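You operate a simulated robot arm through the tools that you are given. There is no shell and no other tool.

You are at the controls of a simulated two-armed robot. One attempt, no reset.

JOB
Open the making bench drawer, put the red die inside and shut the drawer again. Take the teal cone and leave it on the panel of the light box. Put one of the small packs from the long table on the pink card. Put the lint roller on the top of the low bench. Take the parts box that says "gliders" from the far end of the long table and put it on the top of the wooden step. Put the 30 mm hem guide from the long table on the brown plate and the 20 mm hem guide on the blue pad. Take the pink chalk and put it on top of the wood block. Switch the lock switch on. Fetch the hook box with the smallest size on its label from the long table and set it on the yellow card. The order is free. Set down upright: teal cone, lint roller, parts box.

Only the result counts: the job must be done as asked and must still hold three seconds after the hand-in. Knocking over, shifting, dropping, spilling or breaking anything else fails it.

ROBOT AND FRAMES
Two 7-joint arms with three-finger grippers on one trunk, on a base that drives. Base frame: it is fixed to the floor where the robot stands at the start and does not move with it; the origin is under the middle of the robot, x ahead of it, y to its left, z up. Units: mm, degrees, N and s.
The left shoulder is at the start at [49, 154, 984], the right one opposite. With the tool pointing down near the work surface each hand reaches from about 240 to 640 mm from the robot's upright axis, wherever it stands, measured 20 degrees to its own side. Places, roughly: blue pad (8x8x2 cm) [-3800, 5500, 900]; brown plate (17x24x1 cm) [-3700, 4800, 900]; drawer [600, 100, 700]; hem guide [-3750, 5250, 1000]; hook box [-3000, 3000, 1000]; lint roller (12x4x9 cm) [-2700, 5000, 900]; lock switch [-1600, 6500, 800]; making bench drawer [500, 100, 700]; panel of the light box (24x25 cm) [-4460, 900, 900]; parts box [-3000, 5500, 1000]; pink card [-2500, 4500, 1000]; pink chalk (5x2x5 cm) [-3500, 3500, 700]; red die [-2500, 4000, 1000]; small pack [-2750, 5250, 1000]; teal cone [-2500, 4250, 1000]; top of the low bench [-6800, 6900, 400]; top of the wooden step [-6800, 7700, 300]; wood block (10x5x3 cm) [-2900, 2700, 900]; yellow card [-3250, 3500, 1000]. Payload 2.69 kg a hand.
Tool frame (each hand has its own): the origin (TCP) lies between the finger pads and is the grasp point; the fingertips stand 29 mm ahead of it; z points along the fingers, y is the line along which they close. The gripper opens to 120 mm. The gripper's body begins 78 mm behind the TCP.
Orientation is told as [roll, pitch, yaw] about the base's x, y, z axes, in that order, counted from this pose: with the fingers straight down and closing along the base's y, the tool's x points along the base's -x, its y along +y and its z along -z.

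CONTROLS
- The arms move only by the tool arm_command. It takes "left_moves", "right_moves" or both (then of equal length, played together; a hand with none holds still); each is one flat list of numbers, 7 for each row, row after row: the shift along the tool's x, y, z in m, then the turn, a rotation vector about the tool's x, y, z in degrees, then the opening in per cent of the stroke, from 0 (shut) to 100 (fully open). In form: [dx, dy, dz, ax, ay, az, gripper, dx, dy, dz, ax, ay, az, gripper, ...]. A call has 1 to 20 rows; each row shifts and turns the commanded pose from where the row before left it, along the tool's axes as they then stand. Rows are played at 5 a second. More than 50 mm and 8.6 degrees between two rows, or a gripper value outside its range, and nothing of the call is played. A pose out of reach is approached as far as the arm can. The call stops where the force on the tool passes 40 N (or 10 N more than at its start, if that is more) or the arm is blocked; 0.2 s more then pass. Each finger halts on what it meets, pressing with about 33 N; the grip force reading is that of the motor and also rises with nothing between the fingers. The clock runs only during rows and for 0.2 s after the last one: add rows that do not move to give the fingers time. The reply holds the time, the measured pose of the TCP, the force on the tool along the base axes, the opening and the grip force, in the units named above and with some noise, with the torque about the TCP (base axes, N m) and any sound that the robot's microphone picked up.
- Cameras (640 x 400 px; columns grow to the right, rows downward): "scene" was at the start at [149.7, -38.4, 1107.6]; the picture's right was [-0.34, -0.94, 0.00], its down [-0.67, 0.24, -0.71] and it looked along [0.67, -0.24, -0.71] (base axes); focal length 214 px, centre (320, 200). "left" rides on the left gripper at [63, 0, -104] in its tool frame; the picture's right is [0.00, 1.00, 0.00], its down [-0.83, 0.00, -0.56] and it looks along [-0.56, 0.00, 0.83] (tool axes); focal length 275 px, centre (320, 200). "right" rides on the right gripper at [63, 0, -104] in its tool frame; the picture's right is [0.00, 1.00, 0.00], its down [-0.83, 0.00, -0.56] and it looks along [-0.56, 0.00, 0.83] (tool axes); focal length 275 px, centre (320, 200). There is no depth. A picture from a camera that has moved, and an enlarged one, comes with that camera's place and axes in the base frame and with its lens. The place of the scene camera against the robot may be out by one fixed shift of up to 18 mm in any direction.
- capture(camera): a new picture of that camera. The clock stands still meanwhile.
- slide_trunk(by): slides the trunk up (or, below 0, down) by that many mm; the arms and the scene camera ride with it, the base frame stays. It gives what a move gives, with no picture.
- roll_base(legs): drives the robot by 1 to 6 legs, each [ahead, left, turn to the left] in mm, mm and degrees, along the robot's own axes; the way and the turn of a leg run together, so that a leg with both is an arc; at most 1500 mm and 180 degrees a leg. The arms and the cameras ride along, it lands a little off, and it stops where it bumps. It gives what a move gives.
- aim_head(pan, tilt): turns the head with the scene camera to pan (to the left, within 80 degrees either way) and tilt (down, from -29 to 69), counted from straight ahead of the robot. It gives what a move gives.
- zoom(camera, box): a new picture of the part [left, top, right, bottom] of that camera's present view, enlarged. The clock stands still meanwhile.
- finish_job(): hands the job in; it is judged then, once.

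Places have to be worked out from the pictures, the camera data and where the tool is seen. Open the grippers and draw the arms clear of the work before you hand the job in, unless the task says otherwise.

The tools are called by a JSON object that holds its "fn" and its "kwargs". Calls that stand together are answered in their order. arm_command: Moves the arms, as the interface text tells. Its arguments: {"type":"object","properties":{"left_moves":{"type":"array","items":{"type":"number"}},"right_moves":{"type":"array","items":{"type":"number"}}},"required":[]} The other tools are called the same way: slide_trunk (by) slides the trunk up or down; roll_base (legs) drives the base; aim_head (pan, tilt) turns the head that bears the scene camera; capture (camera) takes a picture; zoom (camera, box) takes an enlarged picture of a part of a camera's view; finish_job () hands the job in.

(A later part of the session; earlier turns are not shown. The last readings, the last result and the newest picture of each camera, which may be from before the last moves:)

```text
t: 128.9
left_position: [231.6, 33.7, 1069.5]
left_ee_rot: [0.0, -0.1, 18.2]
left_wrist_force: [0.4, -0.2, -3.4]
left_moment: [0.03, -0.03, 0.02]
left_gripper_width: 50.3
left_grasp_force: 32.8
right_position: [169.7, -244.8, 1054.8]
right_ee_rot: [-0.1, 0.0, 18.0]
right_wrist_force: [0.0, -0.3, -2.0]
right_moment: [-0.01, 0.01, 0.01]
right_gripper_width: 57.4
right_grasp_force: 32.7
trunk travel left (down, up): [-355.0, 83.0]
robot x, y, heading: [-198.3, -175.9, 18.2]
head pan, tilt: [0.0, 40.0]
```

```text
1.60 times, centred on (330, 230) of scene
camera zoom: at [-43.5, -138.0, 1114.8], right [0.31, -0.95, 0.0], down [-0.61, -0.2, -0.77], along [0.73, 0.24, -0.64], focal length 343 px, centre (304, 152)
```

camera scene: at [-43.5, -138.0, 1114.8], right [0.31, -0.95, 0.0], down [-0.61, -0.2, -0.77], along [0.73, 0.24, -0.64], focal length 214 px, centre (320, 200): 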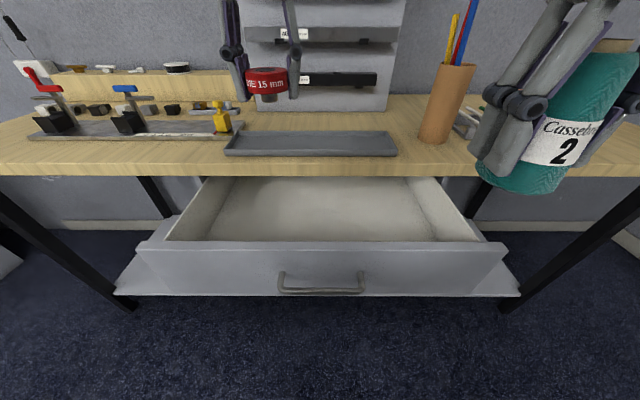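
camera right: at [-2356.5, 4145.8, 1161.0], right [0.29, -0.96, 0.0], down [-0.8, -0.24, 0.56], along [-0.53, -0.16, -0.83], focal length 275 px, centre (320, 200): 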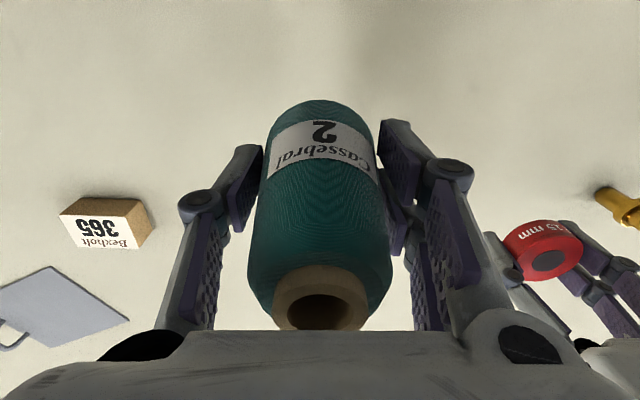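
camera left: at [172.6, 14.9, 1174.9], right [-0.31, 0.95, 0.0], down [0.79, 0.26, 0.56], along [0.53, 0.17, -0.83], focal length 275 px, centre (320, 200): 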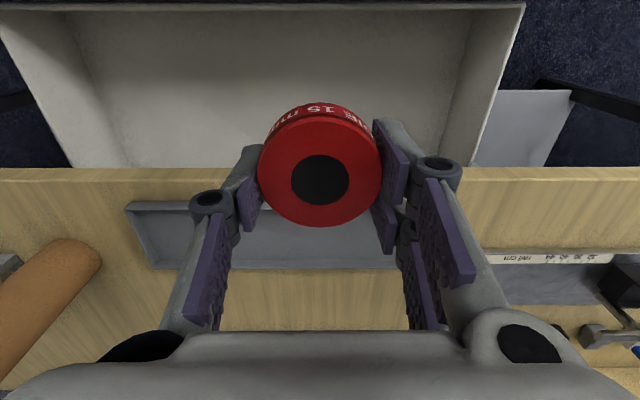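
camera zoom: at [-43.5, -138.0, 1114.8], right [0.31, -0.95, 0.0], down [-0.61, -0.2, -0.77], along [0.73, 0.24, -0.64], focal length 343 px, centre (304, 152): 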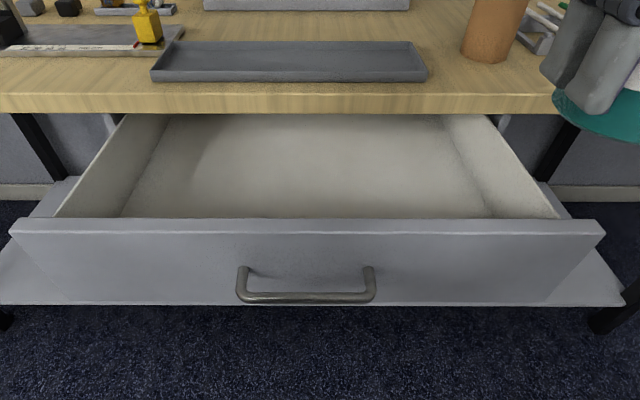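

The drawer box spans u-direction from about 163 mm to the bench edge with its floor near z 748, and the die hangs well inside. I lower the left hand 265 mm.

{"fn": "arm_command", "kwargs": {"left_moves": [0, 0, 0.045, 0, 0, 0, 30, 0, 0, 0.045, 0, 0, 0, 30, 0, 0, 0.045, 0, 0, 0, 30, 0, 0, 0.045, 0, 0, 0, 30, 0, 0, 0.045, 0, 0, 0, 30, 0, 0, 0.04, 0, 0, 0, 30]}}

{"fn": "capture", "kwargs": {"camera": "left"}}

{"fn": "capture", "kwargs": {"camera": "scene"}}

```text
t: 130.3
left_position: [233.1, 36.3, 808.3]
left_ee_rot: [0.0, -0.2, 18.4]
left_wrist_force: [0.0, 0.5, -4.0]
left_moment: [0.01, -0.04, 0.04]
left_gripper_width: 50.2
left_grasp_force: 32.4
right_position: [169.8, -245.0, 1055.5]
right_ee_rot: [-0.1, 0.0, 18.0]
right_wrist_force: [0.0, 0.1, -1.3]
right_moment: [0.02, 0.05, 0.03]
right_gripper_width: 57.0
right_grasp_force: 33.1
trunk travel left (down, up): [-355.0, 83.0]
robot x, y, heading: [-192.9, -172.0, 18.7]
head pan, tilt: [0.0, 40.0]
```

```text
taken
camera left: at [172.7, 17.3, 911.9], right [-0.31, 0.95, 0.0], down [0.79, 0.26, 0.56], along [0.53, 0.17, -0.83], focal length 275 px, centre (320, 200)
```

left: 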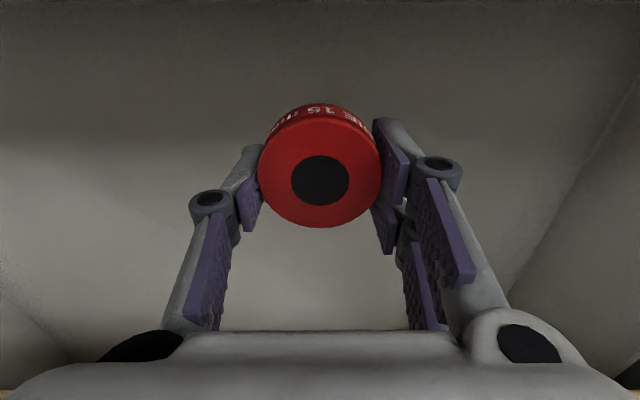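

```text
taken
camera scene: at [-43.8, -137.6, 1114.8], right [0.31, -0.95, 0.0], down [-0.61, -0.2, -0.77], along [0.73, 0.24, -0.64], focal length 214 px, centre (320, 200)
```

scene: 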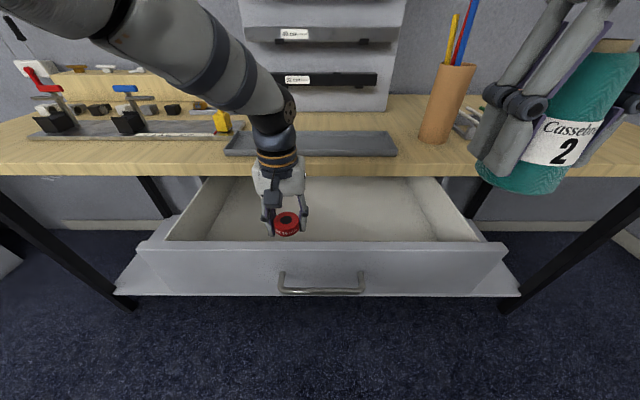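

The die is inside the drawer, about 25 mm above the floor. I lower in small steps until it touches.

{"fn": "arm_command", "kwargs": {"left_moves": [0, 0, 0.006, 0, 0, 0, 30, 0, 0, 0.006, 0, 0, 0, 30, 0, 0, 0.005, 0, 0, 0, 30, 0, 0, 0, 0, 0, 0, 30]}}

{"fn": "arm_command", "kwargs": {"left_moves": [0, 0, 0.003, 0, 0, 0, 30, 0, 0, 0.003, 0, 0, 0, 30, 0, 0, 0, 0, 0, 0, 30]}}

```text
t: 131.3
left_position: [233.9, 35.9, 792.0]
left_ee_rot: [0.0, -0.1, 18.3]
left_wrist_force: [-0.5, -0.7, -2.9]
left_moment: [0.01, 0.0, 0.0]
left_gripper_width: 50.5
left_grasp_force: 33.1
right_position: [169.7, -245.5, 1056.0]
right_ee_rot: [-0.2, -0.1, 18.0]
right_wrist_force: [-1.0, 0.4, -2.1]
right_moment: [-0.05, 0.01, -0.01]
right_gripper_width: 57.2
right_grasp_force: 33.0
trunk travel left (down, up): [-355.0, 83.0]
robot x, y, heading: [-190.2, -171.7, 18.1]
head pan, tilt: [0.0, 40.0]
```

```text
t: 132.1
left_position: [234.6, 35.4, 784.4]
left_ee_rot: [0.0, -0.1, 18.3]
left_wrist_force: [0.2, -0.8, -2.8]
left_moment: [0.02, -0.02, 0.01]
left_gripper_width: 50.6
left_grasp_force: 33.4
right_position: [169.7, -245.3, 1055.2]
right_ee_rot: [-0.2, 0.0, 18.0]
right_wrist_force: [1.0, 0.4, -1.6]
right_moment: [-0.04, 0.01, 0.02]
right_gripper_width: 57.2
right_grasp_force: 32.9
trunk travel left (down, up): [-355.0, 83.0]
robot x, y, heading: [-190.8, -176.4, 18.2]
head pan, tilt: [0.0, 40.0]
```

No contact yet at z 784; I keep lowering gently.

{"fn": "arm_command", "kwargs": {"left_moves": [0, 0, 0.003, 0, 0, 0, 30, 0, 0, 0.003, 0, 0, 0, 30, 0, 0, 0, 0, 0, 0, 30]}}

{"fn": "arm_command", "kwargs": {"left_moves": [0, 0, 0.003, 0, 0, 0, 30, 0, 0, 0.002, 0, 0, 0, 30, 0, 0, 0, 0, 0, 0, 30]}}

```text
t: 132.9
left_position: [232.8, 35.3, 778.5]
left_ee_rot: [-0.1, -0.1, 18.2]
left_wrist_force: [-0.5, -1.1, -2.7]
left_moment: [0.02, -0.04, 0.0]
left_gripper_width: 50.4
left_grasp_force: 33.0
right_position: [169.5, -246.0, 1056.3]
right_ee_rot: [-0.1, 0.0, 17.9]
right_wrist_force: [0.3, -0.4, -1.6]
right_moment: [-0.01, 0.04, 0.03]
right_gripper_width: 57.1
right_grasp_force: 33.1
trunk travel left (down, up): [-355.0, 83.0]
robot x, y, heading: [-195.3, -174.6, 18.4]
head pan, tilt: [0.0, 40.0]
```

```text
t: 133.7
left_position: [234.4, 36.5, 773.0]
left_ee_rot: [0.2, -0.1, 18.3]
left_wrist_force: [1.6, 0.3, -3.3]
left_moment: [0.0, -0.01, 0.0]
left_gripper_width: 50.2
left_grasp_force: 32.7
right_position: [169.7, -245.5, 1056.2]
right_ee_rot: [-0.1, 0.0, 17.9]
right_wrist_force: [-0.2, -0.4, -0.9]
right_moment: [-0.03, 0.01, 0.05]
right_gripper_width: 57.2
right_grasp_force: 33.1
trunk travel left (down, up): [-355.0, 83.0]
robot x, y, heading: [-195.9, -176.4, 18.1]
head pan, tilt: [0.0, 40.0]
```

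Still free at z 773. I continue down another 12 mm watching the force.

{"fn": "arm_command", "kwargs": {"left_moves": [0, 0, 0.003, 0, 0, 0, 30, 0, 0, 0.003, 0, 0, 0, 30, 0, 0, 0, 0, 0, 0, 30]}}

{"fn": "arm_command", "kwargs": {"left_moves": [0, 0, 0.003, 0, 0, 0, 30, 0, 0, 0.003, 0, 0, 0, 30, 0, 0, 0, 0, 0, 0, 30]}}

{"fn": "capture", "kwargs": {"camera": "left"}}

```text
t: 134.5
left_position: [232.6, 35.1, 768.3]
left_ee_rot: [0.1, -0.1, 18.3]
left_wrist_force: [-0.7, 0.7, -2.5]
left_moment: [0.03, 0.02, 0.01]
left_gripper_width: 50.3
left_grasp_force: 32.9
right_position: [169.2, -245.1, 1055.3]
right_ee_rot: [-0.1, 0.0, 17.9]
right_wrist_force: [0.7, 1.7, -1.9]
right_moment: [-0.02, 0.0, 0.02]
right_gripper_width: 56.7
right_grasp_force: 32.9
trunk travel left (down, up): [-355.0, 83.0]
robot x, y, heading: [-194.3, -177.5, 18.4]
head pan, tilt: [0.0, 40.0]
```

```text
t: 135.3
left_position: [232.8, 36.4, 762.0]
left_ee_rot: [-0.1, -0.1, 18.3]
left_wrist_force: [0.1, 0.4, -3.0]
left_moment: [-0.01, -0.01, 0.04]
left_gripper_width: 50.5
left_grasp_force: 33.2
right_position: [170.6, -246.2, 1054.4]
right_ee_rot: [-0.1, 0.1, 18.1]
right_wrist_force: [0.3, 0.3, -1.7]
right_moment: [0.01, 0.0, -0.01]
right_gripper_width: 57.1
right_grasp_force: 33.2
trunk travel left (down, up): [-355.0, 83.0]
robot x, y, heading: [-194.4, -177.8, 18.3]
head pan, tilt: [0.0, 40.0]
```

```text
taken
camera left: at [172.7, 16.8, 866.7], right [-0.31, 0.95, 0.0], down [0.79, 0.26, 0.56], along [0.53, 0.17, -0.83], focal length 275 px, centre (320, 200)
```

left: 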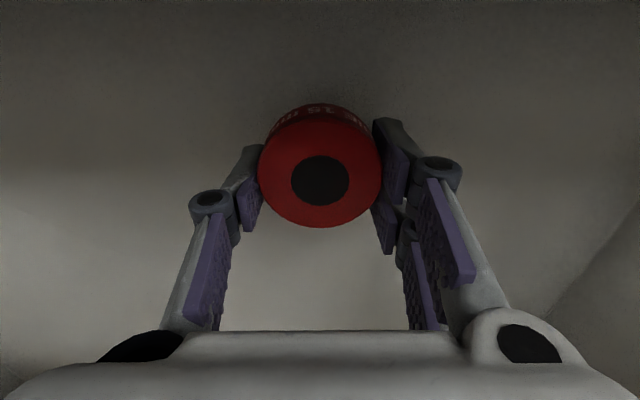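

No contact yet. I shift 20 mm deeper so the wrist camera stays clear of the front panel, and keep lowering.

{"fn": "arm_command", "kwargs": {"left_moves": [-0.01, 0, 0, 0, 0, 0, 30, -0.01, 0, 0, 0, 0, 0, 30, 0, 0, 0.003, 0, 0, 0, 30, 0, 0, 0.003, 0, 0, 0, 30, 0, 0, 0, 0, 0, 0, 30]}}

{"fn": "arm_command", "kwargs": {"left_moves": [0, 0, 0.003, 0, 0, 0, 30, 0, 0, 0.003, 0, 0, 0, 30, 0, 0, 0, 0, 0, 0, 30]}}

{"fn": "capture", "kwargs": {"camera": "scene"}}

```text
t: 136.5
left_position: [252.3, 42.6, 756.1]
left_ee_rot: [0.0, -0.1, 18.3]
left_wrist_force: [-0.6, 0.0, -2.8]
left_moment: [0.0, -0.03, 0.01]
left_gripper_width: 50.4
left_grasp_force: 32.8
right_position: [170.0, -245.1, 1055.5]
right_ee_rot: [-0.1, 0.0, 17.9]
right_wrist_force: [-0.4, -0.4, -1.4]
right_moment: [-0.01, 0.04, -0.03]
right_gripper_width: 56.7
right_grasp_force: 33.5
trunk travel left (down, up): [-355.0, 83.0]
robot x, y, heading: [-193.1, -179.3, 18.1]
head pan, tilt: [0.0, 40.0]
```

```text
t: 137.3
left_position: [253.3, 42.2, 749.7]
left_ee_rot: [-0.1, -0.2, 18.3]
left_wrist_force: [0.6, 0.4, -3.4]
left_moment: [0.01, 0.0, 0.03]
left_gripper_width: 50.4
left_grasp_force: 33.0
right_position: [170.3, -245.0, 1055.8]
right_ee_rot: [-0.2, 0.0, 18.0]
right_wrist_force: [-0.6, -0.2, -1.7]
right_moment: [0.0, 0.01, 0.0]
right_gripper_width: 57.3
right_grasp_force: 33.5
trunk travel left (down, up): [-355.0, 83.0]
robot x, y, heading: [-194.9, -178.0, 18.3]
head pan, tilt: [0.0, 40.0]
```

```text
taken
camera scene: at [-44.1, -137.6, 1114.9], right [0.31, -0.95, 0.0], down [-0.61, -0.2, -0.77], along [0.73, 0.24, -0.64], focal length 214 px, centre (320, 200)
```

scene: 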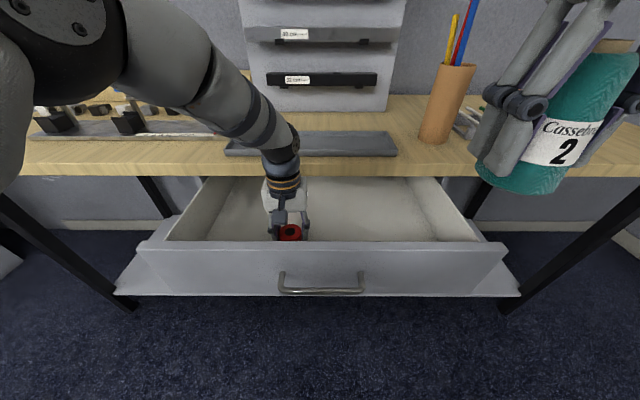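

Still free at z 750; I go on downward in small steps.

{"fn": "arm_command", "kwargs": {"left_moves": [0, 0, 0.003, 0, 0, 0, 30, 0, 0, 0.003, 0, 0, 0, 30, 0, 0, 0, 0, 0, 0, 30]}}

{"fn": "arm_command", "kwargs": {"left_moves": [0, 0, 0.003, 0, 0, 0, 30, 0, 0, 0.003, 0, 0, 0, 30, 0, 0, 0, 0, 0, 0, 30]}}

{"fn": "capture", "kwargs": {"camera": "left"}}

```text
t: 138.1
left_position: [251.9, 43.4, 744.4]
left_ee_rot: [-0.1, -0.1, 18.2]
left_wrist_force: [0.3, 0.0, -2.2]
left_moment: [-0.05, -0.04, -0.02]
left_gripper_width: 50.3
left_grasp_force: 33.1
right_position: [169.8, -244.9, 1055.5]
right_ee_rot: [-0.1, 0.1, 18.0]
right_wrist_force: [-0.5, 0.4, -2.3]
right_moment: [-0.03, -0.01, 0.0]
right_gripper_width: 57.4
right_grasp_force: 33.7
trunk travel left (down, up): [-355.0, 83.0]
robot x, y, heading: [-194.0, -175.3, 18.3]
head pan, tilt: [0.0, 40.0]
```

```text
t: 138.9
left_position: [251.9, 43.2, 740.4]
left_ee_rot: [0.0, -0.4, 18.3]
left_wrist_force: [-0.9, 4.9, 30.0]
left_moment: [0.18, 0.36, -0.01]
left_gripper_width: 50.4
left_grasp_force: 33.3
right_position: [168.0, -245.6, 1056.3]
right_ee_rot: [0.0, -0.2, 18.0]
right_wrist_force: [-0.5, -0.3, -1.2]
right_moment: [0.01, 0.02, 0.0]
right_gripper_width: 57.0
right_grasp_force: 33.3
trunk travel left (down, up): [-355.0, 83.0]
robot x, y, heading: [-195.1, -178.8, 18.4]
head pan, tilt: [0.0, 40.0]
```

```text
taken
camera left: at [190.6, 23.4, 844.8], right [-0.31, 0.95, 0.0], down [0.79, 0.26, 0.56], along [0.53, 0.17, -0.83], focal length 275 px, centre (320, 200)
```

left: 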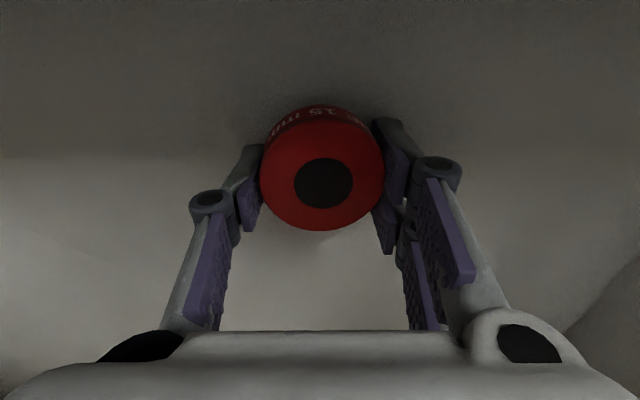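

Contact: the force jumped to 30 N at z 740, so the die stands on the drawer floor. I ease up 2 mm, open, and lift the hand out.

{"fn": "arm_command", "kwargs": {"left_moves": [0, 0, -0.003, 0, 0, 0, 30, 0, 0, 0, 0, 0, 0, 50, 0, 0, 0, 0, 0, 0, 65, 0, 0, 0, 0, 0, 0, 65]}}

{"fn": "capture", "kwargs": {"camera": "left"}}

```text
t: 139.9
left_position: [251.6, 43.0, 740.9]
left_ee_rot: [0.0, 0.0, 18.3]
left_wrist_force: [0.4, 0.2, -0.2]
left_moment: [0.02, -0.02, 0.02]
left_gripper_width: 77.7
left_grasp_force: 0.2
right_position: [169.6, -244.7, 1056.0]
right_ee_rot: [-0.1, 0.0, 18.0]
right_wrist_force: [-0.3, 0.1, -1.9]
right_moment: [-0.01, 0.02, 0.01]
right_gripper_width: 56.9
right_grasp_force: 33.5
trunk travel left (down, up): [-355.0, 83.0]
robot x, y, heading: [-194.3, -175.7, 18.2]
head pan, tilt: [0.0, 40.0]
```

```text
taken
camera left: at [190.5, 23.3, 845.3], right [-0.31, 0.95, 0.0], down [0.79, 0.26, 0.56], along [0.53, 0.17, -0.83], focal length 275 px, centre (320, 200)
```

left: 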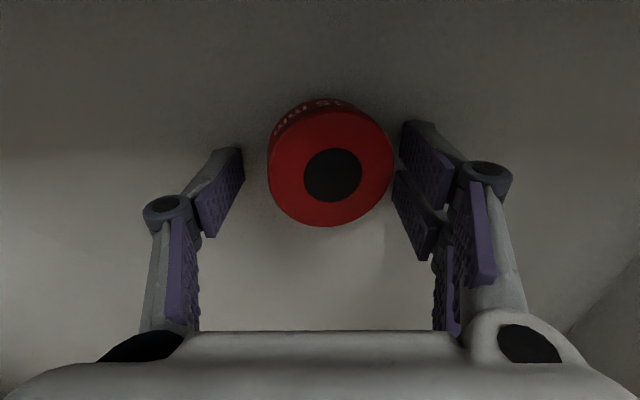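

The die is released in the drawer. I lift the left hand straight out and look.

{"fn": "arm_command", "kwargs": {"left_moves": [0, -0.002, -0.03, 0, 0, 0, 70, 0, 0, -0.045, 0, 0, 0, 70, 0, 0, -0.045, 0, 0, 0, 70, 0, 0, -0.045, 0, 0, 0, 70, 0, 0, -0.045, 0, 0, 0, 70, 0, 0, -0.045, 0, 0, 0, 70, 0, 0, -0.045, 0, 0, 0, 70, 0.04, 0.02, 0, 0, 0, 0, 70, 0.04, 0.02, 0, 0, 0, 0, 70, 0.03, 0.02, 0, 0, 0, 0, 70]}}

{"fn": "capture", "kwargs": {"camera": "scene"}}

{"fn": "capture", "kwargs": {"camera": "left"}}

```text
t: 142.1
left_position: [127.8, 63.5, 1040.3]
left_ee_rot: [0.0, -0.2, 18.3]
left_wrist_force: [-0.2, -1.1, -0.2]
left_moment: [0.03, 0.0, -0.01]
left_gripper_width: 84.2
left_grasp_force: 0.0
right_position: [168.3, -244.7, 1054.5]
right_ee_rot: [-0.2, 0.0, 18.0]
right_wrist_force: [-0.1, 0.2, -1.7]
right_moment: [0.01, 0.04, 0.01]
right_gripper_width: 57.1
right_grasp_force: 33.0
trunk travel left (down, up): [-355.0, 83.0]
robot x, y, heading: [-194.8, -174.4, 18.1]
head pan, tilt: [0.0, 40.0]
```

```text
taken
camera scene: at [-44.8, -137.3, 1115.0], right [0.31, -0.95, 0.0], down [-0.61, -0.2, -0.77], along [0.73, 0.24, -0.64], focal length 214 px, centre (320, 200)
```

scene: 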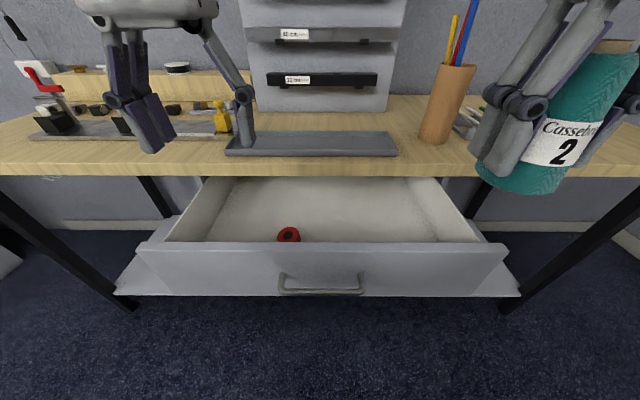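

```text
taken
camera left: at [66.8, 43.8, 1145.0], right [-0.31, 0.95, 0.0], down [0.79, 0.26, 0.56], along [0.53, 0.17, -0.83], focal length 275 px, centre (320, 200)
```

left: 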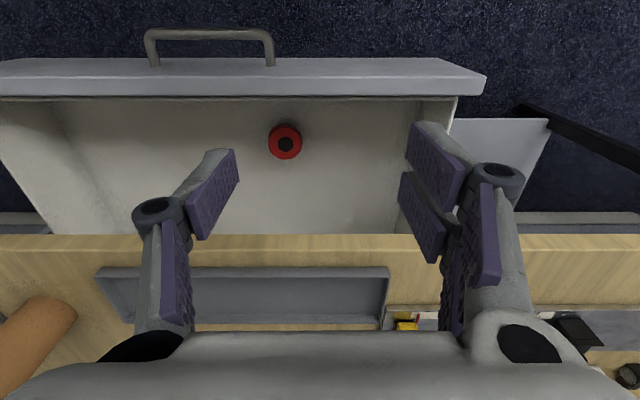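

The red die lies in the drawer. Now to shut it: I back off 145 mm and shift 100 mm right so the left hand can push on the middle of the front panel.

{"fn": "roll_base", "kwargs": {"legs": [[-145, -100, -1.2]]}}

{"fn": "arm_command", "kwargs": {"left_moves": [-0.035, 0, 0, 0, 0, 0, 40, -0.035, 0, 0, 0, 0, 0, 10, 0, 0, 0, 0, -7.5, 0, 0, 0, 0, 0, 0, -7.5, 0, 0, 0, 0, 0, 0, -7.5, 0, 0, 0, 0, 0, 0, -7.5, 0, 0, 0, 0, 0, 0, -7.5, 0, 0, 0, 0, 0, 0, -7.5, 0, 0, 0, 0, 0, 0, -7.5, 0, 0, 0, 0, 0, 0, -7.5, 0, 0]}}

{"fn": "slide_trunk", "kwargs": {"by": -150}}

{"fn": "capture", "kwargs": {"camera": "scene"}}

{"fn": "capture", "kwargs": {"camera": "left"}}

```text
t: 143.6
left_position: [25.6, -82.8, 1040.3]
left_ee_rot: [0.0, -0.2, 17.0]
left_wrist_force: [-1.1, -0.2, -0.5]
left_moment: [0.02, -0.03, -0.01]
left_gripper_width: 83.9
left_grasp_force: 0.0
right_position: [60.4, -391.1, 1055.3]
right_ee_rot: [-0.1, -0.1, 16.8]
right_wrist_force: [-0.6, -0.4, -1.8]
right_moment: [-0.01, 0.02, -0.01]
right_gripper_width: 57.0
right_grasp_force: 33.1
trunk travel left (down, up): [-355.0, 83.0]
robot x, y, heading: [-301.6, -313.6, 17.1]
head pan, tilt: [0.0, 40.0]
```

```text
t: 145.8
left_position: [93.4, -62.0, 1040.9]
left_ee_rot: [0.1, -60.2, 17.0]
left_wrist_force: [-0.1, 0.0, 0.4]
left_moment: [0.03, 0.01, -0.02]
left_gripper_width: 0.4
left_grasp_force: 28.9
right_position: [60.4, -391.9, 1056.0]
right_ee_rot: [-0.3, 0.0, 16.7]
right_wrist_force: [-0.1, 0.6, -0.7]
right_moment: [0.03, 0.01, 0.0]
right_gripper_width: 57.1
right_grasp_force: 33.2
trunk travel left (down, up): [-355.0, 83.0]
robot x, y, heading: [-304.3, -313.8, 17.2]
head pan, tilt: [0.0, 40.0]
```

```text
t: 147.5
left_position: [91.8, -62.7, 891.6]
left_ee_rot: [0.1, -60.1, 17.0]
left_wrist_force: [0.5, 0.0, 0.3]
left_moment: [0.03, -0.02, 0.02]
left_gripper_width: 0.0
left_grasp_force: 27.7
right_position: [60.4, -390.9, 905.8]
right_ee_rot: [-0.1, -0.1, 16.8]
right_wrist_force: [0.2, 0.6, -1.9]
right_moment: [-0.01, -0.03, 0.01]
right_gripper_width: 57.0
right_grasp_force: 32.8
trunk travel left (down, up): [-205.0, 233.0]
robot x, y, heading: [-300.2, -319.9, 17.3]
head pan, tilt: [0.0, 40.0]
```

```text
taken
camera scene: at [-110.4, -266.7, 960.7], right [0.29, -0.96, 0.0], down [-0.61, -0.19, -0.77], along [0.73, 0.23, -0.64], focal length 214 px, centre (320, 200)
```

scene: 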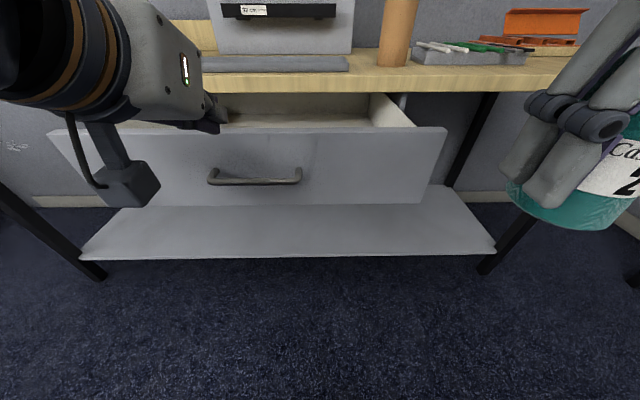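

```text
taken
camera left: at [-23.9, -97.2, 888.3], right [-0.29, 0.96, 0.0], down [-0.06, -0.02, 1.0], along [0.95, 0.29, 0.07], focal length 275 px, centre (320, 200)
```

left: 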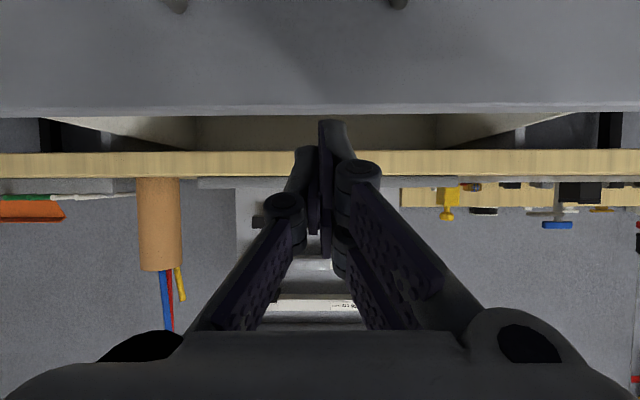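

The panel's top edge is at about z 839 and its face near u 128. I lower the closed fingertips to z 812 at the panel's middle (above the bar) and start pushing.

{"fn": "arm_command", "kwargs": {"left_moves": [0.0282, -0.007, 0.0163, 0, 0, 0, 0, 0.0282, -0.007, 0.0163, 0, 0, 0, 0, 0, 0, 0, 0, 0, 0, 0]}}

{"fn": "capture", "kwargs": {"camera": "left"}}

```text
t: 148.3
left_position: [98.1, -76.0, 824.8]
left_ee_rot: [0.0, -60.2, 17.0]
left_wrist_force: [-0.8, 0.3, 0.0]
left_moment: [0.01, 0.0, 0.0]
left_gripper_width: 0.0
left_grasp_force: 28.3
right_position: [61.3, -391.5, 906.0]
right_ee_rot: [-0.1, 0.0, 16.7]
right_wrist_force: [0.3, -0.1, -2.1]
right_moment: [0.03, 0.0, 0.0]
right_gripper_width: 56.9
right_grasp_force: 32.8
trunk travel left (down, up): [-205.0, 233.0]
robot x, y, heading: [-302.6, -315.8, 16.8]
head pan, tilt: [0.0, 40.0]
```

```text
taken
camera left: at [-19.2, -111.0, 822.2], right [-0.29, 0.96, 0.0], down [-0.06, -0.02, 1.0], along [0.95, 0.29, 0.07], focal length 275 px, centre (320, 200)
```

left: 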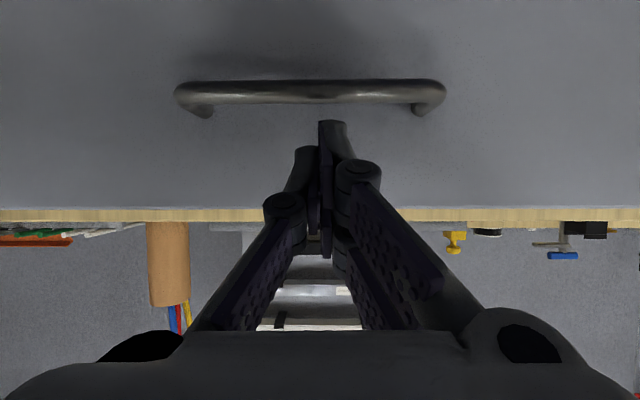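

The fingertips are placed just above the bar at its middle. I push forward in 20 mm rows.

{"fn": "arm_command", "kwargs": {"left_moves": [-0.01, 0, 0.0173, 0, 0, 0, 0, -0.01, 0, 0.0173, 0, 0, 0, 0, -0.01, 0, 0.0173, 0, 0, 0, 0, -0.01, 0, 0.0173, 0, 0, 0, 0, -0.01, 0, 0.0173, 0, 0, 0, 0, -0.01, 0, 0.0173, 0, 0, 0, 0, -0.01, 0, 0.0173, 0, 0, 0, 0, -0.01, 0, 0.0173, 0, 0, 0, 0]}}

{"fn": "capture", "kwargs": {"camera": "scene"}}

```text
t: 150.1
left_position: [251.1, -28.5, 824.7]
left_ee_rot: [0.1, -60.0, 16.9]
left_wrist_force: [0.4, -0.3, 0.2]
left_moment: [-0.01, 0.0, -0.04]
left_gripper_width: 0.1
left_grasp_force: 28.9
right_position: [60.7, -391.3, 905.3]
right_ee_rot: [-0.1, 0.0, 16.7]
right_wrist_force: [0.2, 0.1, -2.1]
right_moment: [-0.02, -0.01, 0.02]
right_gripper_width: 56.9
right_grasp_force: 33.5
trunk travel left (down, up): [-205.0, 233.0]
robot x, y, heading: [-300.7, -317.7, 17.0]
head pan, tilt: [0.0, 40.0]
```

```text
taken
camera scene: at [-110.0, -266.7, 960.6], right [0.29, -0.96, 0.0], down [-0.61, -0.19, -0.77], along [0.73, 0.22, -0.64], focal length 214 px, centre (320, 200)
```

scene: 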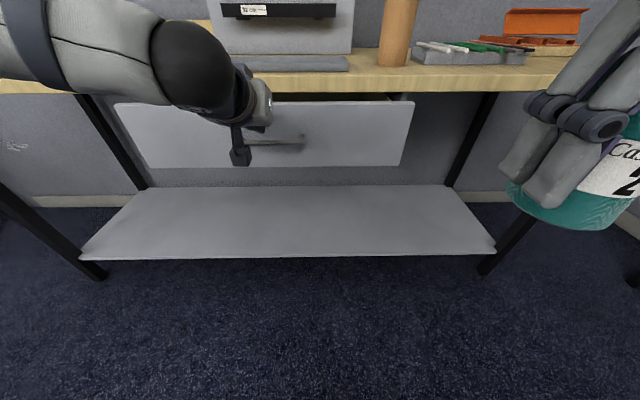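

The drawer slides in nicely. I push on until it seats.

{"fn": "arm_command", "kwargs": {"left_moves": [-0.01, 0, 0.0173, 0, 0, 0, 0, -0.01, 0, 0.0173, 0, 0, 0, 0, -0.01, 0, 0.0173, 0, 0, 0, 0, -0.01, 0, 0.0173, 0, 0, 0, 0, -0.006, 0, 0.0104, 0, 0, 0, 0, -0.004, 0, 0.0069, 0, 0, 0, 0]}}

{"fn": "capture", "kwargs": {"camera": "scene"}}

{"fn": "capture", "kwargs": {"camera": "left"}}

```text
t: 151.5
left_position: [344.7, -0.7, 824.8]
left_ee_rot: [0.1, -60.0, 17.0]
left_wrist_force: [-4.5, -2.7, -5.2]
left_moment: [0.02, -0.05, 0.07]
left_gripper_width: 0.0
left_grasp_force: 28.3
right_position: [60.3, -392.2, 905.5]
right_ee_rot: [-0.1, 0.0, 16.7]
right_wrist_force: [0.5, 0.1, -2.0]
right_moment: [0.0, -0.01, 0.02]
right_gripper_width: 57.2
right_grasp_force: 33.2
trunk travel left (down, up): [-205.0, 233.0]
robot x, y, heading: [-301.2, -315.1, 17.1]
head pan, tilt: [0.0, 40.0]
```

```text
taken
camera scene: at [-110.4, -266.7, 960.6], right [0.29, -0.96, 0.0], down [-0.61, -0.19, -0.77], along [0.73, 0.23, -0.64], focal length 214 px, centre (320, 200)
```

scene: 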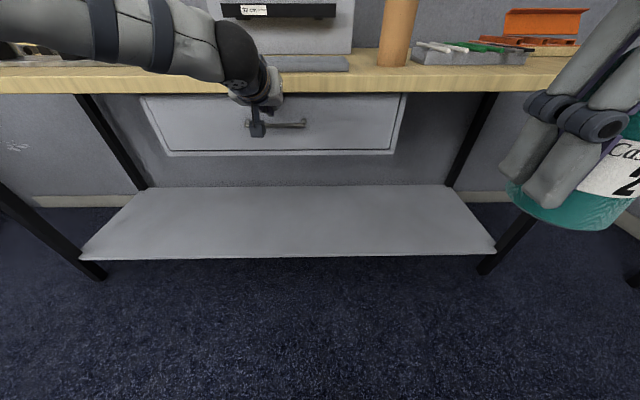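

```text
taken
camera left: at [228.2, -35.8, 822.2], right [-0.29, 0.96, 0.0], down [-0.06, -0.02, 1.0], along [0.95, 0.29, 0.07], focal length 275 px, centre (320, 200)
```

left: 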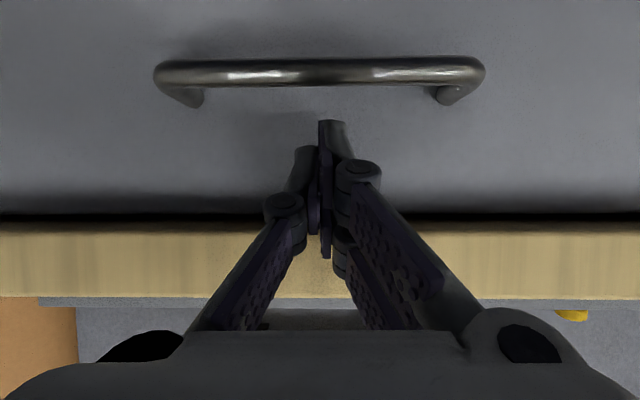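

Contact force appeared and the panel looks flush. I push a few mm more to make sure that it is fully seated.

{"fn": "arm_command", "kwargs": {"left_moves": [-0.002, 0, 0.0035, 0, 0, 0, 0, -0.002, 0, 0.0035, 0, 0, 0, 0, -0.002, 0, 0.0035, 0, 0, 0, 0, 0, 0, 0, 0, 0, 0, 0]}}

{"fn": "zoom", "kwargs": {"camera": "scene", "box": [120, 60, 440, 180]}}

```text
t: 152.1
left_position: [350.4, 0.7, 820.6]
left_ee_rot: [0.1, -59.5, 16.8]
left_wrist_force: [-7.0, -1.6, 0.0]
left_moment: [0.03, -0.03, 0.09]
left_gripper_width: 0.0
left_grasp_force: 28.5
right_position: [60.5, -390.8, 905.8]
right_ee_rot: [-0.2, -0.1, 16.8]
right_wrist_force: [0.0, 0.2, -1.5]
right_moment: [0.01, -0.02, -0.03]
right_gripper_width: 56.9
right_grasp_force: 33.6
trunk travel left (down, up): [-205.0, 233.0]
robot x, y, heading: [-301.1, -311.5, 17.0]
head pan, tilt: [0.0, 40.0]
stopped in row 3 (left hand): the force on the tool passed its limit at 48 N (the readings are from after the stop); the commanded pose is now the measured one
```

```text
2.00 times, centred on (280, 120) of scene
camera zoom: at [-111.5, -266.8, 960.9], right [0.29, -0.96, 0.0], down [-0.61, -0.19, -0.77], along [0.73, 0.23, -0.64], focal length 429 px, centre (400, 360)
```

zoom: 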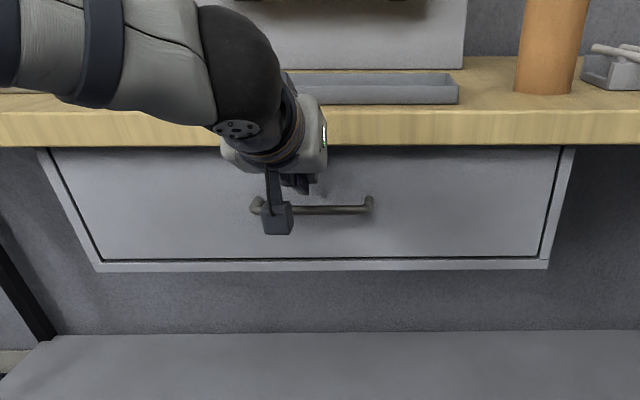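

The drawer is shut: the push met a hard stop at 48 N. I retreat with the base, re-orient the left hand down and raise the trunk.

{"fn": "roll_base", "kwargs": {"legs": [[-200, 0, 0]]}}

{"fn": "arm_command", "kwargs": {"left_moves": [0, 0, 0, 0, 7.5, 0, 20, 0, 0, 0, 0, 7.5, 0, 60, 0, 0, 0, 0, 7.5, 0, 100, 0, 0, 0, 0, 7.5, 0, 100, 0, 0, 0, 0, 7.5, 0, 100, 0, 0, 0, 0, 7.5, 0, 100, 0, 0, 0, 0, 7.5, 0, 100, 0, 0, 0, 0, 7.0, 0, 100, 0.04, 0.01, 0, 0, 0, 0, 100, 0.04, 0.01, 0, 0, 0, 0, 100, 0.04, 0.01, 0, 0, 0, 0, 100, 0.04, 0.01, 0, 0, 0, 0, 100, 0.04, 0.01, 0, 0, 0, 0, 100, 0.04, 0, 0, 0, 0, 0, 100, 0.04, 0, 0, 0, 0, 0, 100]}}

{"fn": "slide_trunk", "kwargs": {"by": 200}}

{"fn": "capture", "kwargs": {"camera": "scene"}}

```text
t: 153.7
left_position: [159.4, -56.3, 821.4]
left_ee_rot: [0.2, -59.5, 16.9]
left_wrist_force: [0.1, 0.3, 0.0]
left_moment: [-0.01, 0.0, 0.0]
left_gripper_width: 0.0
left_grasp_force: 28.9
right_position: [-130.2, -449.5, 905.8]
right_ee_rot: [-0.2, 0.0, 17.1]
right_wrist_force: [-1.0, -0.2, -0.3]
right_moment: [-0.02, 0.01, 0.0]
right_gripper_width: 57.0
right_grasp_force: 33.0
trunk travel left (down, up): [-205.0, 233.0]
robot x, y, heading: [-492.1, -374.0, 17.4]
head pan, tilt: [0.0, 40.0]
```

```text
t: 156.9
left_position: [58.4, -91.9, 835.5]
left_ee_rot: [0.1, -7.4, 17.2]
left_wrist_force: [-0.2, 0.3, 0.9]
left_moment: [-0.01, 0.01, 0.0]
left_gripper_width: 119.9
left_grasp_force: 0.1
left hand out of reach, approached as far as the arm can: row 4, 5, 6, 7, 8, 9, 10, 11, 12, 13, 14, 15
right_position: [-129.1, -449.2, 904.8]
right_ee_rot: [-0.2, 0.0, 17.0]
right_wrist_force: [-0.8, -0.4, -0.7]
right_moment: [-0.01, -0.01, -0.01]
right_gripper_width: 57.1
right_grasp_force: 32.8
trunk travel left (down, up): [-205.0, 233.0]
robot x, y, heading: [-496.4, -378.4, 17.2]
head pan, tilt: [0.0, 40.0]
```

```text
t: 159.1
left_position: [-14.3, -114.9, 1217.1]
left_ee_rot: [0.1, -26.7, 17.1]
left_wrist_force: [0.1, -0.3, -0.4]
left_moment: [-0.03, -0.01, -0.01]
left_gripper_width: 120.1
left_grasp_force: 0.2
right_position: [-128.3, -447.8, 1104.5]
right_ee_rot: [-0.3, 0.2, 17.1]
right_wrist_force: [0.5, -1.0, -2.0]
right_moment: [-0.01, 0.05, 0.0]
right_gripper_width: 56.7
right_grasp_force: 33.1
trunk travel left (down, up): [-405.0, 33.0]
robot x, y, heading: [-492.8, -375.7, 17.4]
head pan, tilt: [0.0, 40.0]
```

```text
taken
camera scene: at [-372.7, -347.3, 1174.9], right [0.3, -0.95, 0.0], down [-0.61, -0.19, -0.77], along [0.73, 0.23, -0.64], focal length 214 px, centre (320, 200)
```

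scene: 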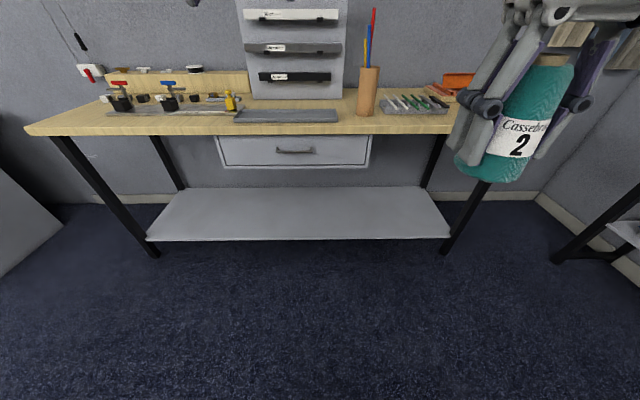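

The drawer is shut. The left arm is still stretched out and tilted, so I bring it back in small moves and level it.

{"fn": "arm_command", "kwargs": {"left_moves": [0.03, 0, 0.02, 0, 0, 0, 100, 0.03, 0, 0.02, 0, 0, 0, 100, 0.03, 0, 0.02, 0, 0, 0, 100, 0.03, 0, 0.02, 0, 0, 0, 100]}}

```text
t: 160.1
left_position: [5.2, -124.7, 1191.2]
left_ee_rot: [0.2, -26.7, 17.2]
left_wrist_force: [0.3, 0.6, 0.5]
left_moment: [0.01, -0.02, -0.02]
left_gripper_width: 119.9
left_grasp_force: 0.0
left hand out of reach, approached as far as the arm can: row 1, 2, 3, 4
right_position: [-129.1, -448.5, 1105.3]
right_ee_rot: [-0.1, 0.0, 16.9]
right_wrist_force: [-0.8, 0.7, -1.3]
right_moment: [-0.01, 0.01, 0.0]
right_gripper_width: 56.7
right_grasp_force: 33.8
trunk travel left (down, up): [-405.0, 33.0]
robot x, y, heading: [-489.1, -371.9, 17.4]
head pan, tilt: [0.0, 40.0]
```

The arm seems stuck near a limit; I try small downward and levelling steps to bring it back into its good range.

{"fn": "arm_command", "kwargs": {"left_moves": [0, 0, 0.02, 0, 6, 0, 100, 0, 0, 0.03, 0, 6, 0, 100, 0, 0, 0.03, 0, 6, 0, 100, 0, 0, 0.03, 0, 6, 0, 100, 0, 0, 0, 0, 0, 0, 100]}}

{"fn": "aim_head", "kwargs": {"pan": 20, "tilt": 15}}

{"fn": "capture", "kwargs": {"camera": "scene"}}

```text
t: 161.3
left_position: [-12.8, -130.6, 1061.5]
left_ee_rot: [0.2, -2.7, 17.2]
left_wrist_force: [-0.5, 0.0, 0.2]
left_moment: [0.0, 0.01, 0.02]
left_gripper_width: 120.0
left_grasp_force: 0.0
left hand out of reach, approached as far as the arm can: row 1, 2, 3, 4
right_position: [-130.2, -448.0, 1105.6]
right_ee_rot: [0.0, 0.0, 16.9]
right_wrist_force: [0.5, 0.4, -0.7]
right_moment: [0.04, 0.0, -0.01]
right_gripper_width: 56.9
right_grasp_force: 32.9
trunk travel left (down, up): [-405.0, 33.0]
robot x, y, heading: [-493.5, -371.4, 17.3]
head pan, tilt: [0.0, 40.0]
```

```text
t: 162.2
left_position: [-12.4, -130.8, 1062.3]
left_ee_rot: [0.2, -2.7, 17.2]
left_wrist_force: [-0.8, -0.6, 0.8]
left_moment: [-0.02, -0.01, 0.0]
left_gripper_width: 120.3
left_grasp_force: 0.0
right_position: [-128.8, -448.0, 1106.4]
right_ee_rot: [-0.2, 0.1, 17.0]
right_wrist_force: [-0.4, 0.3, -1.8]
right_moment: [0.0, 0.0, 0.0]
right_gripper_width: 57.0
right_grasp_force: 32.7
trunk travel left (down, up): [-405.0, 33.0]
robot x, y, heading: [-490.8, -377.5, 17.2]
head pan, tilt: [20.0, 15.0]
```

```text
taken
camera scene: at [-380.0, -316.1, 1214.6], right [0.61, -0.8, 0.0], down [-0.21, -0.16, -0.97], along [0.77, 0.58, -0.26], focal length 214 px, centre (320, 200)
```

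scene: 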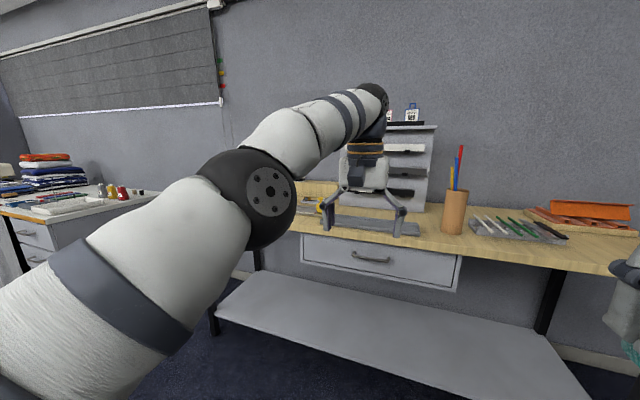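

It is level again. Now I draw the left hand back toward the body.

{"fn": "arm_command", "kwargs": {"left_moves": [0.03, 0.005, 0, 0, 1.3, 0, 100, 0.04, 0.01, 0, 0, 1.3, 0, 100, 0.04, 0.01, 0, 0, 0, 0, 100, 0.04, 0.01, 0, 0, 0, 0, 100, 0.04, 0.01, -0.01, 0, 0, 0, 100, 0, 0, -0.03, 0, 0, 0, 100]}}

```text
t: 163.6
left_position: [-208.5, -143.7, 1100.1]
left_ee_rot: [0.1, -0.3, 17.3]
left_wrist_force: [-0.1, -0.5, 0.4]
left_moment: [-0.03, 0.01, 0.01]
left_gripper_width: 120.2
left_grasp_force: 0.1
right_position: [-127.6, -448.0, 1106.0]
right_ee_rot: [-0.1, -0.1, 17.0]
right_wrist_force: [0.0, -0.1, -2.4]
right_moment: [0.05, 0.05, 0.01]
right_gripper_width: 57.1
right_grasp_force: 33.0
trunk travel left (down, up): [-405.0, 33.0]
robot x, y, heading: [-491.0, -376.3, 17.2]
head pan, tilt: [20.0, 15.0]
```

Both hands are in travel pose. I move a bit toward the bench side, slide left (north) 1.2 m past the other table, then turn to face west toward the light box.

{"fn": "roll_base", "kwargs": {"legs": [[120, 0, 0], [0, 1250, 0], [0, 0, 90]]}}

{"fn": "aim_head", "kwargs": {"pan": 70, "tilt": 15}}

{"fn": "capture", "kwargs": {"camera": "scene"}}

```text
t: 178.0
left_position: [-992.6, 1121.8, 1099.8]
left_ee_rot: [0.1, -0.2, 108.3]
left_wrist_force: [-0.5, -0.4, -0.2]
left_moment: [0.02, -0.02, 0.0]
left_gripper_width: 120.0
left_grasp_force: 0.0
right_position: [-690.6, 1207.1, 1104.7]
right_ee_rot: [-0.3, 0.0, 108.1]
right_wrist_force: [0.1, 0.0, -2.3]
right_moment: [-0.02, 0.01, 0.01]
right_gripper_width: 56.7
right_grasp_force: 32.9
trunk travel left (down, up): [-405.0, 33.0]
robot x, y, heading: [-754.0, 844.6, 108.5]
head pan, tilt: [20.0, 15.0]
```

```text
t: 179.2
left_position: [-994.1, 1122.4, 1099.4]
left_ee_rot: [0.2, -0.2, 108.3]
left_wrist_force: [-0.5, -0.6, 0.1]
left_moment: [0.06, 0.0, 0.02]
left_gripper_width: 119.6
left_grasp_force: 0.0
right_position: [-690.2, 1207.8, 1104.7]
right_ee_rot: [-0.2, 0.0, 108.1]
right_wrist_force: [0.1, 0.4, -2.1]
right_moment: [0.01, -0.02, -0.01]
right_gripper_width: 56.7
right_grasp_force: 32.9
trunk travel left (down, up): [-405.0, 33.0]
robot x, y, heading: [-761.1, 840.3, 108.7]
head pan, tilt: [70.0, 15.0]
```

```text
taken
camera scene: at [-865.3, 873.9, 1214.7], right [0.03, 1.0, 0.0], down [0.26, -0.01, -0.97], along [-0.97, 0.03, -0.26], focal length 214 px, centre (320, 200)
```

scene: 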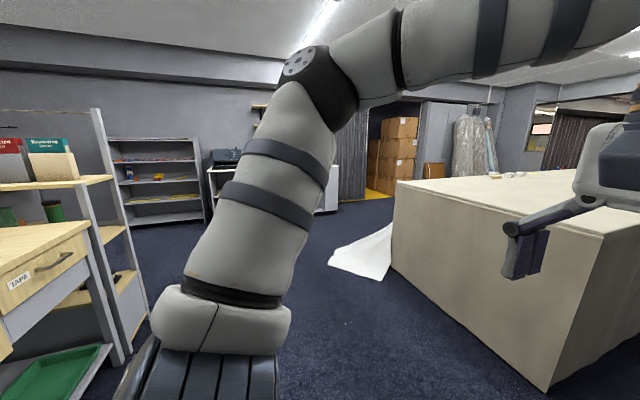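

The lane west is open, passing south of the white cloth lying on the floor. I turn to face west and look.

{"fn": "roll_base", "kwargs": {"legs": [[0, 60, 88.5]]}}

{"fn": "aim_head", "kwargs": {"pan": 0, "tilt": 12}}

{"fn": "capture", "kwargs": {"camera": "scene"}}

```text
t: 183.4
left_position: [-1065.3, 565.1, 1099.5]
left_ee_rot: [0.1, -0.2, -162.9]
left_wrist_force: [0.3, -0.1, -0.3]
left_moment: [0.02, -0.01, 0.02]
left_gripper_width: 119.9
left_grasp_force: 0.1
right_position: [-1144.7, 869.7, 1104.8]
right_ee_rot: [-0.2, -0.1, -162.9]
right_wrist_force: [0.0, -0.2, -2.3]
right_moment: [-0.02, -0.02, 0.01]
right_gripper_width: 56.4
right_grasp_force: 33.2
trunk travel left (down, up): [-405.0, 33.0]
robot x, y, heading: [-789.3, 794.5, -162.7]
head pan, tilt: [70.0, 15.0]
```

```text
t: 184.8
left_position: [-1067.0, 564.4, 1099.6]
left_ee_rot: [0.1, -0.2, -162.8]
left_wrist_force: [0.3, 0.2, 0.6]
left_moment: [0.0, -0.02, 0.03]
left_gripper_width: 119.9
left_grasp_force: 0.0
right_position: [-1144.1, 869.2, 1105.4]
right_ee_rot: [-0.2, 0.1, -163.0]
right_wrist_force: [-0.1, 0.0, -1.0]
right_moment: [-0.02, -0.01, -0.01]
right_gripper_width: 56.7
right_grasp_force: 33.4
trunk travel left (down, up): [-405.0, 33.0]
robot x, y, heading: [-783.4, 793.6, -162.8]
head pan, tilt: [0.0, 12.0]
```

```text
taken
camera scene: at [-912.4, 743.1, 1219.5], right [-0.3, 0.95, 0.0], down [0.2, 0.06, -0.98], along [-0.93, -0.29, -0.21], focal length 214 px, centre (320, 200)
```

scene: 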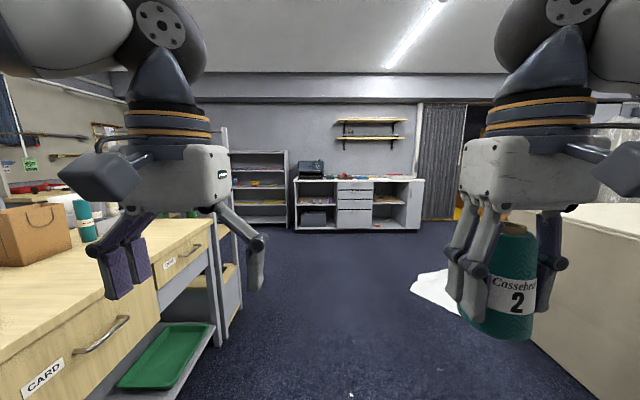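

The counter with the light box is straight ahead at the far wall. I drive 2.7 m west in the lane's middle.

{"fn": "roll_base", "kwargs": {"legs": [[1350, -100, 0], [1350, 0, 0]]}}

{"fn": "aim_head", "kwargs": {"pan": -30, "tilt": 20}}

{"fn": "capture", "kwargs": {"camera": "scene"}}

{"fn": "aim_head", "kwargs": {"pan": 0, "tilt": 20}}

{"fn": "capture", "kwargs": {"camera": "scene"}}

```text
t: 198.0
left_position: [-3689.5, -142.6, 1098.8]
left_ee_rot: [0.1, -0.2, -162.3]
left_wrist_force: [-0.8, -0.5, -0.8]
left_moment: [-0.01, 0.02, -0.02]
left_gripper_width: 119.8
left_grasp_force: 0.2
right_position: [-3771.0, 160.6, 1104.2]
right_ee_rot: [-0.2, 0.0, -162.6]
right_wrist_force: [0.2, 0.4, -1.3]
right_moment: [-0.02, 0.0, 0.03]
right_gripper_width: 56.6
right_grasp_force: 33.6
trunk travel left (down, up): [-405.0, 33.0]
robot x, y, heading: [-3406.7, 86.8, -162.0]
head pan, tilt: [0.0, 12.0]
```

```text
t: 198.9
left_position: [-3688.8, -142.2, 1099.4]
left_ee_rot: [0.0, -0.2, -162.3]
left_wrist_force: [0.6, -0.1, 0.7]
left_moment: [-0.05, 0.02, 0.0]
left_gripper_width: 119.9
left_grasp_force: 0.0
right_position: [-3770.9, 161.4, 1106.0]
right_ee_rot: [-0.2, 0.0, -162.6]
right_wrist_force: [0.0, -0.5, -1.6]
right_moment: [-0.02, -0.03, -0.01]
right_gripper_width: 56.8
right_grasp_force: 32.6
trunk travel left (down, up): [-405.0, 33.0]
robot x, y, heading: [-3409.3, 87.6, -162.2]
head pan, tilt: [-30.0, 20.0]
```

```text
taken
camera scene: at [-3539.0, 85.6, 1206.5], right [0.21, 0.98, 0.0], down [0.33, -0.07, -0.94], along [-0.92, 0.2, -0.34], focal length 214 px, centre (320, 200)
```

scene: 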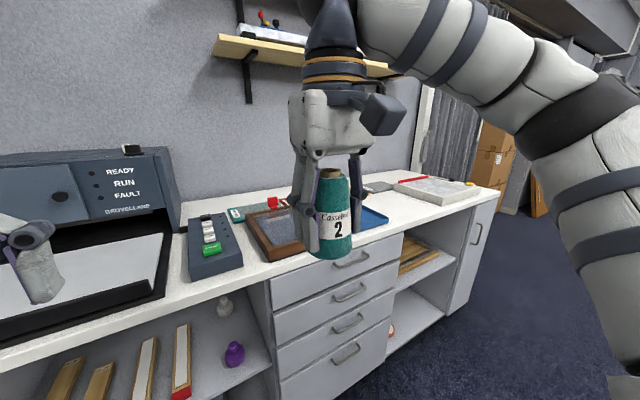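

```text
t: 199.9
left_position: [-3689.0, -142.7, 1100.0]
left_ee_rot: [0.1, -0.3, -162.5]
left_wrist_force: [-0.4, 0.1, -0.2]
left_moment: [0.02, -0.03, -0.02]
left_gripper_width: 120.0
left_grasp_force: 0.1
right_position: [-3769.4, 160.5, 1105.2]
right_ee_rot: [-0.2, 0.0, -162.6]
right_wrist_force: [-0.2, -0.5, -0.9]
right_moment: [0.0, 0.01, 0.01]
right_gripper_width: 56.4
right_grasp_force: 32.9
trunk travel left (down, up): [-405.0, 33.0]
robot x, y, heading: [-3407.9, 91.0, -162.5]
head pan, tilt: [0.0, 20.0]
```

```text
taken
camera scene: at [-3536.8, 37.6, 1206.5], right [-0.3, 0.95, 0.0], down [0.33, 0.1, -0.94], along [-0.9, -0.28, -0.34], focal length 214 px, centre (320, 200)
```

scene: 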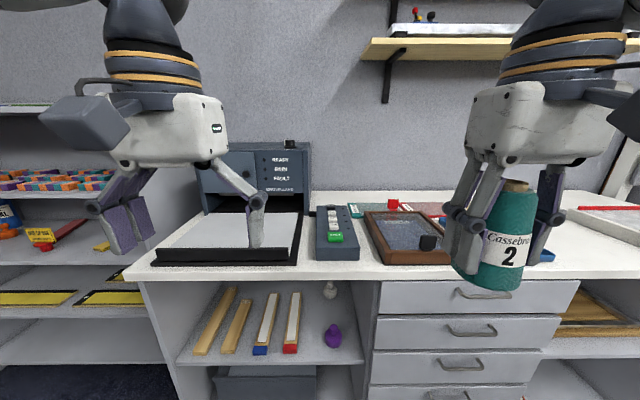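

The light box is the flat white box at the right end of the counter, near [-4430, 880]. I slide right 930 mm and look at it.

{"fn": "roll_base", "kwargs": {"legs": [[0, -930, 0]]}}

{"fn": "aim_head", "kwargs": {"pan": -10, "tilt": 25}}

{"fn": "capture", "kwargs": {"camera": "scene"}}

```text
t: 207.3
left_position: [-3969.5, 735.7, 1100.6]
left_ee_rot: [0.1, -0.2, -162.3]
left_wrist_force: [-0.2, -0.6, 0.5]
left_moment: [0.0, 0.04, 0.0]
left_gripper_width: 119.9
left_grasp_force: 0.1
right_position: [-4052.6, 1038.7, 1105.8]
right_ee_rot: [-0.1, 0.0, -162.4]
right_wrist_force: [0.4, 0.6, -0.9]
right_moment: [-0.02, -0.03, 0.0]
right_gripper_width: 56.2
right_grasp_force: 33.0
trunk travel left (down, up): [-405.0, 33.0]
robot x, y, heading: [-3691.8, 969.5, -162.4]
head pan, tilt: [0.0, 20.0]
```

```text
t: 208.0
left_position: [-3969.7, 734.6, 1100.5]
left_ee_rot: [0.1, -0.2, -162.2]
left_wrist_force: [-0.4, -0.7, 1.6]
left_moment: [0.05, -0.02, 0.0]
left_gripper_width: 120.1
left_grasp_force: 0.0
right_position: [-4051.8, 1039.7, 1105.8]
right_ee_rot: [-0.2, 0.1, -162.6]
right_wrist_force: [0.3, 0.6, -1.8]
right_moment: [-0.01, -0.03, 0.01]
right_gripper_width: 56.1
right_grasp_force: 33.1
trunk travel left (down, up): [-405.0, 33.0]
robot x, y, heading: [-3688.9, 967.3, -162.3]
head pan, tilt: [-10.0, 25.0]
```

```text
taken
camera scene: at [-3820.8, 931.7, 1198.5], right [-0.14, 0.99, 0.0], down [0.42, 0.06, -0.91], along [-0.9, -0.12, -0.42], focal length 214 px, centre (320, 200)
```

scene: 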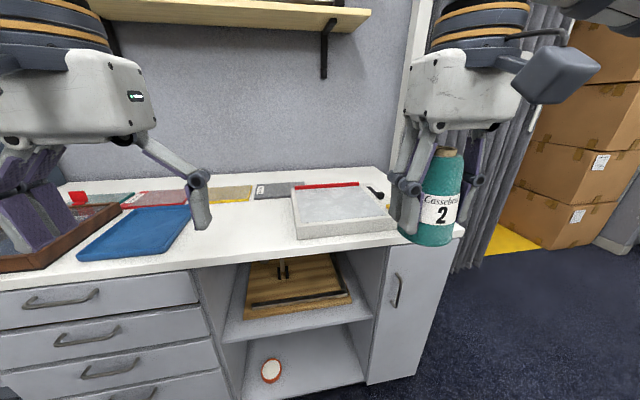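

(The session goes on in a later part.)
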